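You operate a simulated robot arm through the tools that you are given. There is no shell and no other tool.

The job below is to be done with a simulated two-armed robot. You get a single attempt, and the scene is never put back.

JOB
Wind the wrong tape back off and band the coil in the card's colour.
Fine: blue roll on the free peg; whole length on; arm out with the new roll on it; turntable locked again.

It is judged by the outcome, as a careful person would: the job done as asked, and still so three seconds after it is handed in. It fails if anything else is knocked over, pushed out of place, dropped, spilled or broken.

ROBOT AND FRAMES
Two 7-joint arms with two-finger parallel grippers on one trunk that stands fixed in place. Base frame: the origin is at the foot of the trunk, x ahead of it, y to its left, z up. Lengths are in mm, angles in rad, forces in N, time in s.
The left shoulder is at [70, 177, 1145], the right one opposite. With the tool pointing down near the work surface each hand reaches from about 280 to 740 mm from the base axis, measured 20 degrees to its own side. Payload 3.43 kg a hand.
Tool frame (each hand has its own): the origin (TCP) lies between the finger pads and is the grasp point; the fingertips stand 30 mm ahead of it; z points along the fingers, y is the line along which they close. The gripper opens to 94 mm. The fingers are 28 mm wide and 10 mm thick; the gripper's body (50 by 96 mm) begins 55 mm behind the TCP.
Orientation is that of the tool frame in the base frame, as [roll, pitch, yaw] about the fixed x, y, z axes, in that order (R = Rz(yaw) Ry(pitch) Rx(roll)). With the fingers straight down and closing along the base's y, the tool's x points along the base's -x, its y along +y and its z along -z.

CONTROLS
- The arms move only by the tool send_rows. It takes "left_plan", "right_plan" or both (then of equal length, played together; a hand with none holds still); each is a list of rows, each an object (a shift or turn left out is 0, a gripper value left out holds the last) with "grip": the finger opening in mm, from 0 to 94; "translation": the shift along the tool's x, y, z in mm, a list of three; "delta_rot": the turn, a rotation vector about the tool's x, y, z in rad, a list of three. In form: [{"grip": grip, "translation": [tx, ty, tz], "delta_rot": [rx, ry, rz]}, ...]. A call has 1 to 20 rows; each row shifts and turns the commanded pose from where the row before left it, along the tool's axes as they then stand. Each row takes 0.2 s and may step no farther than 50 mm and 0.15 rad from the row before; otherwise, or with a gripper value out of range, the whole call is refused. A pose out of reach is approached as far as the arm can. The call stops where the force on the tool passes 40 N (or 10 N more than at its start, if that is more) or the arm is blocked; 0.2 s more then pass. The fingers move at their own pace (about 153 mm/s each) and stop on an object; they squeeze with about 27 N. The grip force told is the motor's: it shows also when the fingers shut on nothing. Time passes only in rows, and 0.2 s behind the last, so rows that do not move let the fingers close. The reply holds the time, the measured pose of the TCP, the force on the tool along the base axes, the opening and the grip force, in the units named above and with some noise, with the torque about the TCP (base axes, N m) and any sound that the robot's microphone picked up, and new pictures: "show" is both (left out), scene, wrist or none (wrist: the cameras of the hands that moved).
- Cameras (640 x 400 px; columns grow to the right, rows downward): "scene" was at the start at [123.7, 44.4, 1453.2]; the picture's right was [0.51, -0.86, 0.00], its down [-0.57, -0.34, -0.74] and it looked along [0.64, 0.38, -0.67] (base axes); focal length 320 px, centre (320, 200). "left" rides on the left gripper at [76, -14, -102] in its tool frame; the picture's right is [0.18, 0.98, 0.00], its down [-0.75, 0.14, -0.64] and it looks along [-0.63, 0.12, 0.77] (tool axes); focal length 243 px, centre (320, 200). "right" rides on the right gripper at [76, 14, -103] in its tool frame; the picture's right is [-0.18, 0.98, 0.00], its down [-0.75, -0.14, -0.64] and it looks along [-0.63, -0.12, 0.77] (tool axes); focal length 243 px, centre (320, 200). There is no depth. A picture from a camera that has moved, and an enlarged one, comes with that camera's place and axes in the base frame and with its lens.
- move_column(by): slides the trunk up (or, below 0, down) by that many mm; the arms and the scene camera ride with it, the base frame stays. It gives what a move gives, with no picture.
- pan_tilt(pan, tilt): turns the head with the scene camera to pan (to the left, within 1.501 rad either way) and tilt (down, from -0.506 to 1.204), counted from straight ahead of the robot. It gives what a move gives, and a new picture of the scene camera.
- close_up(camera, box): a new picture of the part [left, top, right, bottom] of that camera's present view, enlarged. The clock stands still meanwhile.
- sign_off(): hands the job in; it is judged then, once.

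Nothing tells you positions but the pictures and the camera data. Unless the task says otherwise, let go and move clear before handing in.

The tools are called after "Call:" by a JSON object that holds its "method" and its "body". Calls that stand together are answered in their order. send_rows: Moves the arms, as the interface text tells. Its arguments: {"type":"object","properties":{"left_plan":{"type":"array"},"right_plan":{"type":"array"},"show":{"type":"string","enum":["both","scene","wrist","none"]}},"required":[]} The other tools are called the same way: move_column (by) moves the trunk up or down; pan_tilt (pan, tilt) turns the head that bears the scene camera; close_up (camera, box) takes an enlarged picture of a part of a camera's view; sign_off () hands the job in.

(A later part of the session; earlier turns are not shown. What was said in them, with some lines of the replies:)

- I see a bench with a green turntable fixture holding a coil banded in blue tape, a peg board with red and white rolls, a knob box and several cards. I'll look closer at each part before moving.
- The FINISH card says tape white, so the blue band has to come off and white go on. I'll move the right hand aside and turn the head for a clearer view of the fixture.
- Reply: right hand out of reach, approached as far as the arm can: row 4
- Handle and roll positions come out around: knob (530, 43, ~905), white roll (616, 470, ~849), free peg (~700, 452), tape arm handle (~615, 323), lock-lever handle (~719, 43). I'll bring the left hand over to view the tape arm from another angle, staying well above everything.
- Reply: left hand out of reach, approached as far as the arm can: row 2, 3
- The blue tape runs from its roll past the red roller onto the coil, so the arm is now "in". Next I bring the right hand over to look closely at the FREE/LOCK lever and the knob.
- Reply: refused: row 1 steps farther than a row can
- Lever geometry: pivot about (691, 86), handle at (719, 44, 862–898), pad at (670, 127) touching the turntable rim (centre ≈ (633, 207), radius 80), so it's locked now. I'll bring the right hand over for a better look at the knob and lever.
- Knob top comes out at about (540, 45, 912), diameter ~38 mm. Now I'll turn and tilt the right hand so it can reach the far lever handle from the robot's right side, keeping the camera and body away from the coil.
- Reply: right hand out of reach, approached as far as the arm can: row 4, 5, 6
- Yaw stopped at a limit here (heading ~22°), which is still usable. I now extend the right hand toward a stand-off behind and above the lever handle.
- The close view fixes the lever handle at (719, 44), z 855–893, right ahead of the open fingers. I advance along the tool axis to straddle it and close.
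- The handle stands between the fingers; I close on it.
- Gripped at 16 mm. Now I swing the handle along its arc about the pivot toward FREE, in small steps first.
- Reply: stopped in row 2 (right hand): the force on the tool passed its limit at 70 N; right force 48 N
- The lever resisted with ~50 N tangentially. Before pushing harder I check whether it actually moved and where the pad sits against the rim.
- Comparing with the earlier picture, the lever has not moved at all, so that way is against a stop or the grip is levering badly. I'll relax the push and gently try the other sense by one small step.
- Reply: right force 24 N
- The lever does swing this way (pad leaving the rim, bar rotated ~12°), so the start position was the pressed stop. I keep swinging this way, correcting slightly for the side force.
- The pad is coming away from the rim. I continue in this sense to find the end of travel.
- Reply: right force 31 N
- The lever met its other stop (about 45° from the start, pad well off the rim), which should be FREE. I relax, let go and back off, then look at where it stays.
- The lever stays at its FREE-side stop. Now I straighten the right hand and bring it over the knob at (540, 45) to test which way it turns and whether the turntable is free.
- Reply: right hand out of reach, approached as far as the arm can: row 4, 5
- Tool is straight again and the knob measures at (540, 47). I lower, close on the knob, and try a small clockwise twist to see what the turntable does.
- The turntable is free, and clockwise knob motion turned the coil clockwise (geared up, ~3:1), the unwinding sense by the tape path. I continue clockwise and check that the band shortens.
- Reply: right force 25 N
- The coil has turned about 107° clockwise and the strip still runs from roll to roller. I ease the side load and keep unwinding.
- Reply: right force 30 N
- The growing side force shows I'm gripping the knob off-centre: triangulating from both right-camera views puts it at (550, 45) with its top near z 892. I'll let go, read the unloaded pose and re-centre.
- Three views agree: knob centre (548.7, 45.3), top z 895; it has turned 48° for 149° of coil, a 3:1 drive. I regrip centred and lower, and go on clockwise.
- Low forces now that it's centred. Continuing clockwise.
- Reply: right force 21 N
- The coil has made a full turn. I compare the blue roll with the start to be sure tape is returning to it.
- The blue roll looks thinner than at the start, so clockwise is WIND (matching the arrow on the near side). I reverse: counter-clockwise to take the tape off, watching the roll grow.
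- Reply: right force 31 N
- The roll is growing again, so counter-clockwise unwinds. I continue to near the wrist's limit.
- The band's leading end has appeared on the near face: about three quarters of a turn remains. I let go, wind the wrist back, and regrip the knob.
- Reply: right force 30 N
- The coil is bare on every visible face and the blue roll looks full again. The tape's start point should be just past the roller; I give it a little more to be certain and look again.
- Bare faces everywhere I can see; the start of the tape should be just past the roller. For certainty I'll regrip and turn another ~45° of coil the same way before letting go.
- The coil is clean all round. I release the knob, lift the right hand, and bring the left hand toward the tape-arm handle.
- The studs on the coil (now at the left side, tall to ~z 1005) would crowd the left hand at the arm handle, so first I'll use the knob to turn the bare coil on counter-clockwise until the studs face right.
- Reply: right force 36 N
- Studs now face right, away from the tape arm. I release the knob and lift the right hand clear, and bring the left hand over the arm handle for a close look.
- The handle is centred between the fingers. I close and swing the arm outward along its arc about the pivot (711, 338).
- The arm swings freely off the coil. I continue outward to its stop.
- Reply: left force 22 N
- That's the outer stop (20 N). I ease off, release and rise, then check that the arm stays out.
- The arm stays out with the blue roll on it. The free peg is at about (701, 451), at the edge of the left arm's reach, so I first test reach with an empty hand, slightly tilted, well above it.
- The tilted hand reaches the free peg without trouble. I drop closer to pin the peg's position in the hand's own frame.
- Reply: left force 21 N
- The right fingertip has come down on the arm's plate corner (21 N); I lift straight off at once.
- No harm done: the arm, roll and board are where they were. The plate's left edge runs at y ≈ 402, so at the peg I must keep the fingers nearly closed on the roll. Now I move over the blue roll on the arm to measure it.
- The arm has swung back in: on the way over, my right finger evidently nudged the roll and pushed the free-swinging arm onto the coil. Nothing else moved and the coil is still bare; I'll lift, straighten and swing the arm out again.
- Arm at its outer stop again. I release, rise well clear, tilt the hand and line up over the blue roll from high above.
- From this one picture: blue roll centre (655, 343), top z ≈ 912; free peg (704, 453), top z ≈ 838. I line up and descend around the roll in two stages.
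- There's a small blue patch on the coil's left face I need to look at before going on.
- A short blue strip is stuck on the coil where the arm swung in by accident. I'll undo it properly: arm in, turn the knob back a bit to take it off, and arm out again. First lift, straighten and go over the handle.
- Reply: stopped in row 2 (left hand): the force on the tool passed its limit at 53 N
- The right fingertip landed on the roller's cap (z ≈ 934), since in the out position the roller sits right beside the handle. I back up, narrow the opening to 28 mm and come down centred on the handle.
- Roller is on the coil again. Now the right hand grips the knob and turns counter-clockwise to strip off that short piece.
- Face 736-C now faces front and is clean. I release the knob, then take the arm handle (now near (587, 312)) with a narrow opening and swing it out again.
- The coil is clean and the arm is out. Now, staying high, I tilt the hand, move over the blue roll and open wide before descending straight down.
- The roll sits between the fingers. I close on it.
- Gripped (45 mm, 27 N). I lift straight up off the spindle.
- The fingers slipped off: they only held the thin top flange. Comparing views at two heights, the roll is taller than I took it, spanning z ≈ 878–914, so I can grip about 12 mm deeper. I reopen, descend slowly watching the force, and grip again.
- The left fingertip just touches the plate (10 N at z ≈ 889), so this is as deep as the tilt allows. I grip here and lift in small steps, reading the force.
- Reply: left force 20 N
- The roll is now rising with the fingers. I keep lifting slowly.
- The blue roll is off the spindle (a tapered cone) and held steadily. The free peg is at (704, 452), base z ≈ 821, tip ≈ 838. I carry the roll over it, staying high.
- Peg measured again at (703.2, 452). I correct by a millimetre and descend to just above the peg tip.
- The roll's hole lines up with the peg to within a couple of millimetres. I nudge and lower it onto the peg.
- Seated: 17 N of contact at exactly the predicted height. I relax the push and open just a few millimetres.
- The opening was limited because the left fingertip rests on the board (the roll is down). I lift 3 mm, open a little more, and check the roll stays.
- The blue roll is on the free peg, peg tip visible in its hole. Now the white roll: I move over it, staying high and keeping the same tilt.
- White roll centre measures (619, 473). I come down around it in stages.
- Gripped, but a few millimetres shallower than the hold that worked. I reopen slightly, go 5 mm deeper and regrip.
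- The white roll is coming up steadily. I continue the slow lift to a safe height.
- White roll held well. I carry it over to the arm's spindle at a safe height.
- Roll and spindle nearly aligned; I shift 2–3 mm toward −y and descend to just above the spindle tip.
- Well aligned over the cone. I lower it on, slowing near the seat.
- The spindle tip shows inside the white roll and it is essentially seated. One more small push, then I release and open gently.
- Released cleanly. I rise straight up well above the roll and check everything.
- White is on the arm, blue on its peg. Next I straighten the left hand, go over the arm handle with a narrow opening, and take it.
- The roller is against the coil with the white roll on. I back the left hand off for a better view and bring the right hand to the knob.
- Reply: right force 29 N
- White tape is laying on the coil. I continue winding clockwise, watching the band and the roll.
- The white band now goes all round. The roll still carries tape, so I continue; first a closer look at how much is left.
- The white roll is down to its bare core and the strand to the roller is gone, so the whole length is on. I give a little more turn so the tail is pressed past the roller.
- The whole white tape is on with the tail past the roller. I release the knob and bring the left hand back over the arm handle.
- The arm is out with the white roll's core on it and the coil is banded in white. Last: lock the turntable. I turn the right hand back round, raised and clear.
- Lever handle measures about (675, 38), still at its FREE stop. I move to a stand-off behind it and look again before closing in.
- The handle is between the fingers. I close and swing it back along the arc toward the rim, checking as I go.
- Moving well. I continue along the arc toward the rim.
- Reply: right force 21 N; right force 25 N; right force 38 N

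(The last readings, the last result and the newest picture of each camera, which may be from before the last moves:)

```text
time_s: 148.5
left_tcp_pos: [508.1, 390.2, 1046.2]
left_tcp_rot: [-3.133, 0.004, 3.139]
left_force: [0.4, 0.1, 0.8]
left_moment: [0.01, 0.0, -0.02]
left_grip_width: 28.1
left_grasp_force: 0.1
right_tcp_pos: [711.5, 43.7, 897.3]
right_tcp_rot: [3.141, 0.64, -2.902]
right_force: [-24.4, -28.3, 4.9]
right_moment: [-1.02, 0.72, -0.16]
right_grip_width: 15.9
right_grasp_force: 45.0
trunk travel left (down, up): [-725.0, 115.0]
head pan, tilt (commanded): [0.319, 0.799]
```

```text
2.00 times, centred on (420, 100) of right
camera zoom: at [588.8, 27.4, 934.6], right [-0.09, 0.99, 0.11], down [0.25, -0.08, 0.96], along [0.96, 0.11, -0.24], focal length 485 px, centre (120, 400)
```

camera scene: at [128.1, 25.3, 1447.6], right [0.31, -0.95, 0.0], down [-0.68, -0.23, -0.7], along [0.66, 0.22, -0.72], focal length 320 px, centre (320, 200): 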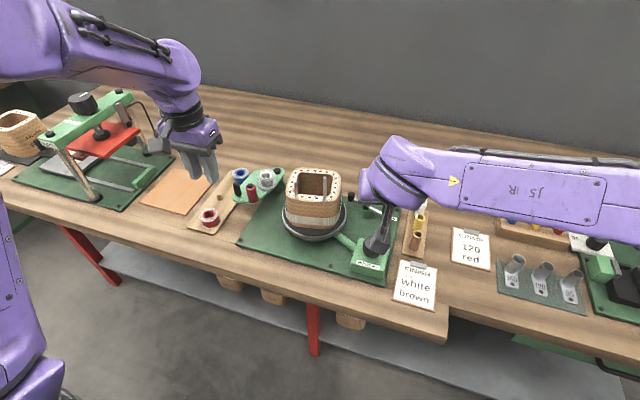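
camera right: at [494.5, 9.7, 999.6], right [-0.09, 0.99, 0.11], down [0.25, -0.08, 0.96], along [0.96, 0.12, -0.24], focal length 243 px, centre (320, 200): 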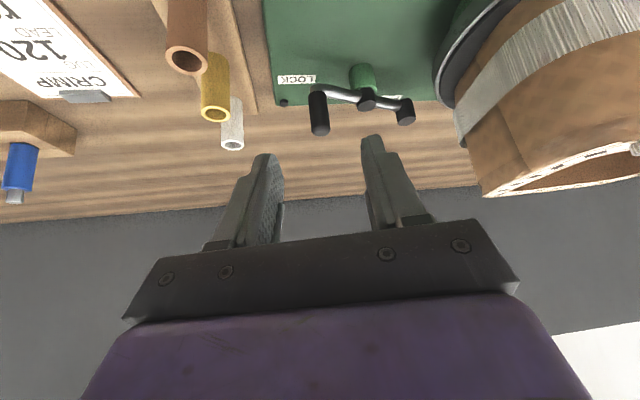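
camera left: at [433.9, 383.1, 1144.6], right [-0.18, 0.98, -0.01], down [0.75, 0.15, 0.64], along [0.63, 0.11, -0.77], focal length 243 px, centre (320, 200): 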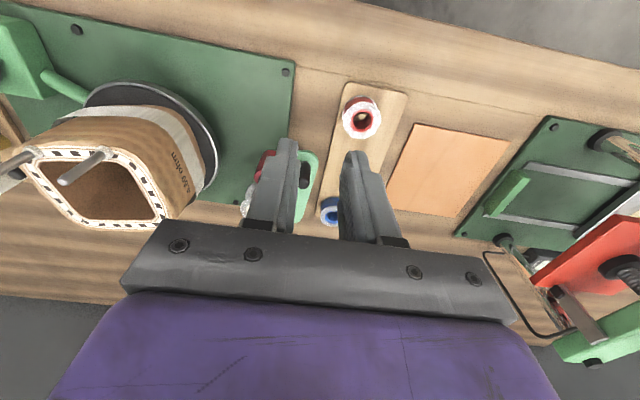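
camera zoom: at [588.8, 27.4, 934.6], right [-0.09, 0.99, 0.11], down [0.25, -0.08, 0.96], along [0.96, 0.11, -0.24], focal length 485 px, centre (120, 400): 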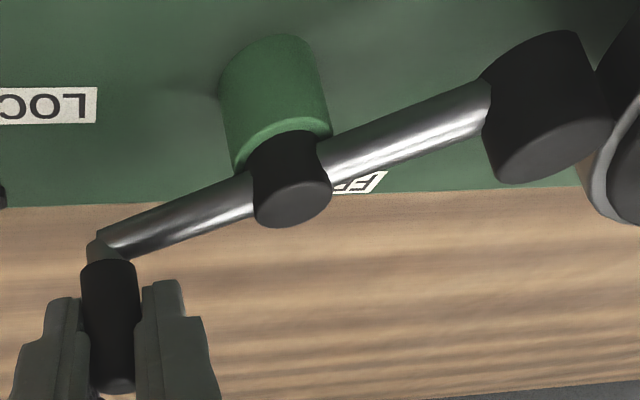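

The lever is hard against its stop with the pad on the rim, just as at the start. I ease the push, open and back straight out.

Call:
{"method": "send_rows", "body": {"right_plan": [{"translation": [3.4, -1.3, -2.5]}, {"grip": 46}, {"grip": 46}, {"translation": [0, 0, -20]}, {"translation": [0, 0, -40]}, {"translation": [0, 0, -40]}], "show": "both"}}

Call:
{"method": "close_up", "body": {"camera": "scene", "box": [330, 170, 410, 230]}}

Call:
{"method": "close_up", "body": {"camera": "right", "box": [240, 0, 520, 200]}}

```text
time_s: 149.9
left_tcp_pos: [510.8, 393.7, 1041.9]
left_tcp_rot: [-3.13, 0.0, 3.141]
left_force: [-0.3, -0.4, 0.1]
left_moment: [0.01, 0.0, 0.01]
left_grip_width: 27.9
left_grasp_force: 0.2
right_tcp_pos: [653.2, 28.5, 977.0]
right_tcp_rot: [-3.139, 0.639, -2.899]
right_force: [-1.1, 0.0, -0.2]
right_moment: [0.0, 0.0, -0.01]
right_grip_width: 45.8
right_grasp_force: 0.1
trunk travel left (down, up): [-725.0, 115.0]
head pan, tilt (commanded): [0.319, 0.799]
camera scene: at [126.8, 24.1, 1447.6], right [0.31, -0.95, 0.0], down [-0.68, -0.22, -0.7], along [0.66, 0.22, -0.72], focal length 320 px, centre (320, 200)
camera right: at [530.9, 13.8, 1013.5], right [-0.09, 0.99, 0.11], down [0.25, -0.08, 0.96], along [0.96, 0.11, -0.24], focal length 243 px, centre (320, 200)
```

scene: 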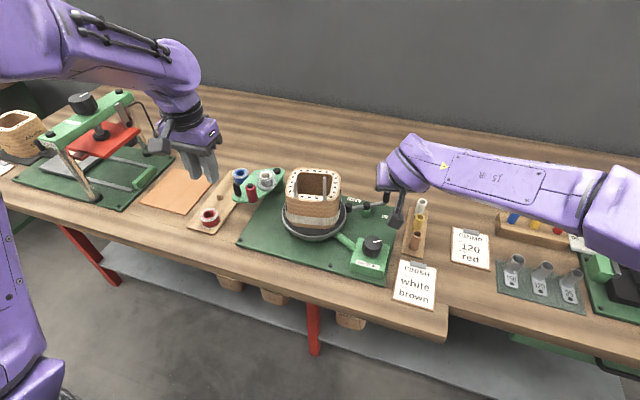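
right: 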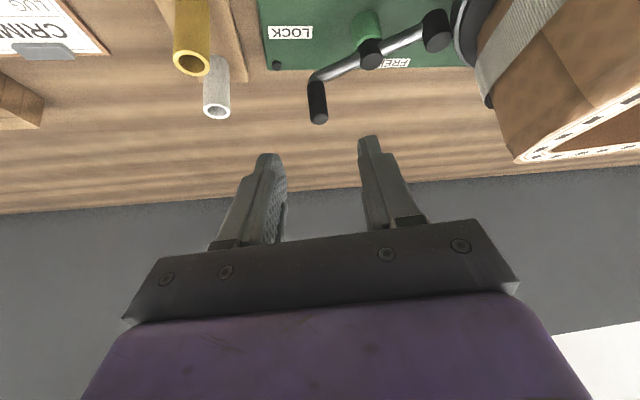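

```text
6.67 times, centred on (370, 200) of scene
camera zoom: at [126.8, 24.1, 1447.6], right [0.31, -0.95, 0.0], down [-0.68, -0.22, -0.7], along [0.66, 0.22, -0.72], focal length 2136 px, centre (-13, 200)
```

zoom: 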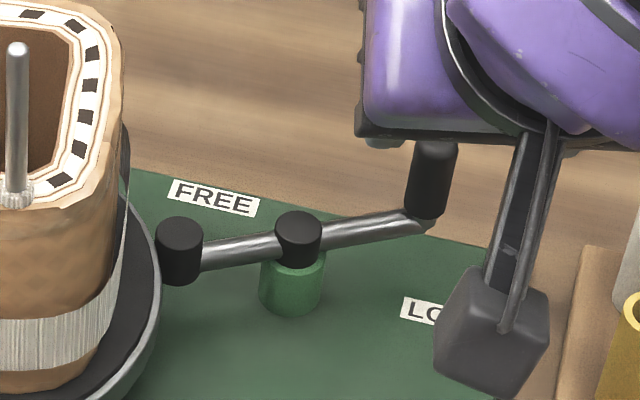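

```text
2.00 times, centred on (380, 100) of right
camera zoom: at [530.9, 13.8, 1013.5], right [-0.09, 0.99, 0.11], down [0.25, -0.08, 0.96], along [0.96, 0.11, -0.24], focal length 485 px, centre (200, 400)
```

zoom: 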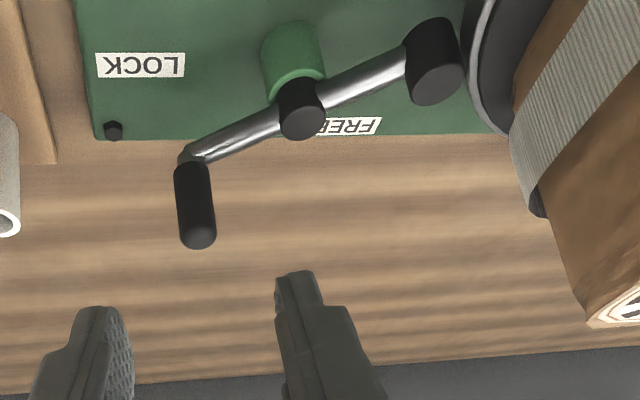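

Lever, pivot and pad now sit exactly as in the first picture: locked. I withdraw the right hand further and take a final look over everything.

Call:
{"method": "send_rows", "body": {"right_plan": [{"translation": [0, 0, -40]}, {"translation": [0, 0, -40]}, {"translation": [0, -30, -30]}, {"translation": [0, -40, 0]}], "left_plan": [{"translation": [20, 20, -20]}, {"translation": [20, 20, -10]}, {"translation": [0, 0, 0]}, {"translation": [0, 0, 0]}], "show": "both"}}

Call:
{"method": "close_up", "body": {"camera": "scene", "box": [180, 120, 440, 310]}}

Call:
{"method": "close_up", "body": {"camera": "scene", "box": [190, 140, 310, 240]}}

Call:
{"method": "close_up", "body": {"camera": "scene", "box": [270, 150, 410, 250]}}

```text
time_s: 150.9
left_tcp_pos: [472.0, 432.8, 1071.6]
left_tcp_rot: [-3.129, -0.001, 3.14]
left_force: [-0.2, -0.6, -0.2]
left_moment: [0.0, -0.04, 0.03]
left_grip_width: 28.0
left_grasp_force: 0.1
right_tcp_pos: [606.9, -52.6, 1066.8]
right_tcp_rot: [-3.141, 0.64, -2.898]
right_force: [-0.2, 0.2, -0.1]
right_moment: [0.0, -0.02, 0.01]
right_grip_width: 45.8
right_grasp_force: 0.2
trunk travel left (down, up): [-725.0, 115.0]
head pan, tilt (commanded): [0.319, 0.799]
camera scene: at [128.3, 22.5, 1447.6], right [0.31, -0.95, 0.0], down [-0.68, -0.22, -0.7], along [0.66, 0.22, -0.72], focal length 320 px, centre (320, 200)
camera right: at [485.4, -68.4, 1103.1], right [-0.09, 0.99, 0.11], down [0.25, -0.08, 0.96], along [0.96, 0.12, -0.24], focal length 243 px, centre (320, 200)
camera left: at [396.2, 421.6, 1174.1], right [-0.18, 0.98, -0.01], down [0.75, 0.15, 0.64], along [0.63, 0.11, -0.77], focal length 243 px, centre (320, 200)
```

scene: 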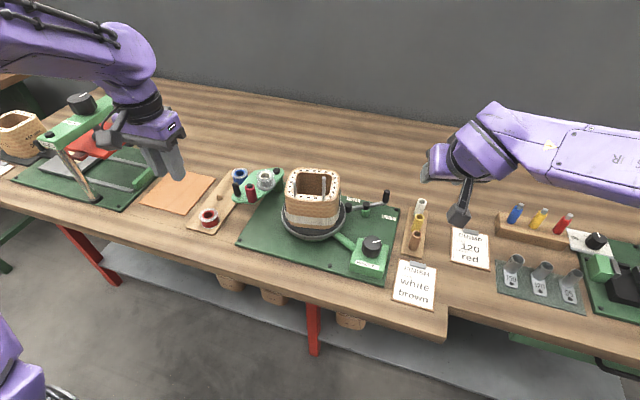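
right: 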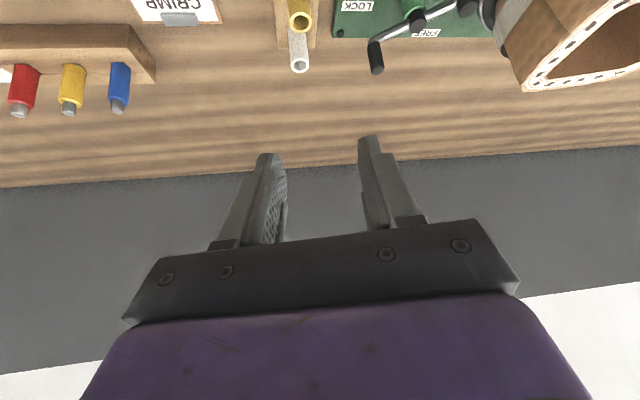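
left: 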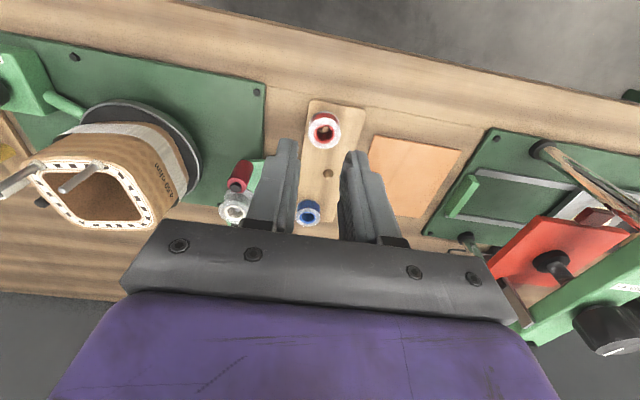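

```text
2.11 times, centred on (310, 215) of scene
camera zoom: at [128.3, 22.5, 1447.6], right [0.31, -0.95, 0.0], down [-0.68, -0.22, -0.7], along [0.66, 0.22, -0.72], focal length 674 px, centre (341, 168)
```

zoom: 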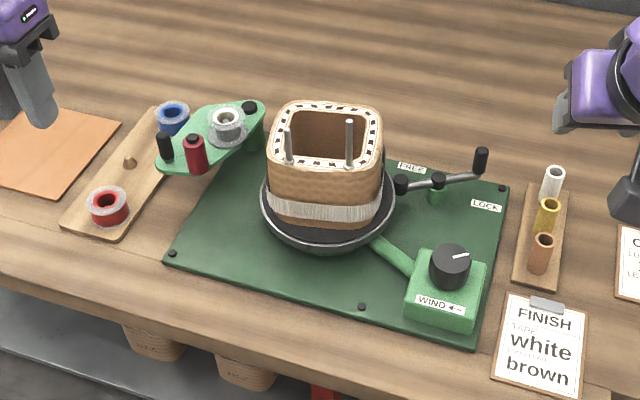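

```text
4.00 times, centred on (250, 190) of scene
camera zoom: at [128.3, 22.5, 1447.6], right [0.31, -0.95, 0.0], down [-0.68, -0.22, -0.7], along [0.66, 0.22, -0.72], focal length 1282 px, centre (600, 240)
```

zoom: 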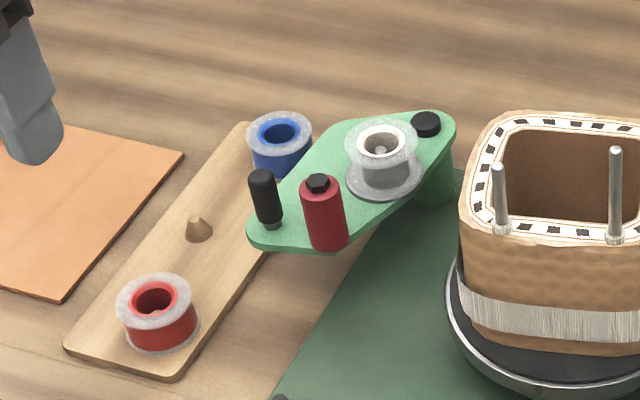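

```text
4.00 times, centred on (340, 200) of scene
camera zoom: at [128.3, 22.5, 1447.6], right [0.31, -0.95, 0.0], down [-0.68, -0.22, -0.7], along [0.66, 0.22, -0.72], focal length 1282 px, centre (240, 200)
```

zoom: 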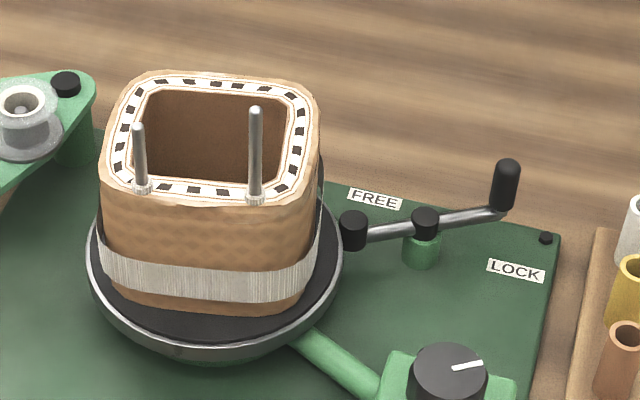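

All conditions look met: white band fully on with the roll empty, arm out with that roll on it, blue roll on the formerly free peg, lever back at LOCK with its pad on the rim, and everything else undisturbed. Both hands are clear, so I hand it in.

Call:
{"method": "sign_off", "body": {}}

```text
The job is handed in.
```

The coil is now banded in white, as the FINISH card asks, and I've handed the job in. I haven't had the judge's result back.

- **Blue tape:** it is fully wound off the coil, and its roll sits on the peg that was free.
- **White tape:** the whole length is on. The roll is down to its bare core and no tape runs from it to the coil any more.
- **Tape arm:** it is swung out to its stop with the white roll on it.
- **Turntable:** the lever is back at its stop with the pad against the rim, in the same place as in the first picture. I judged the lock by sight and by the force at the stop; I did not try the knob afterwards.

Some things went wrong on the way:

- I first turned the knob the wrong way and added about one extra turn of blue before reversing.
- My hand nudged the arm back onto the coil once, which stuck a short blue strip there. I wound that strip off again before loading the white.
- A fingertip pressed on the arm plate, and later another on the roller cap.

In the final pictures nothing else looks moved or damaged.
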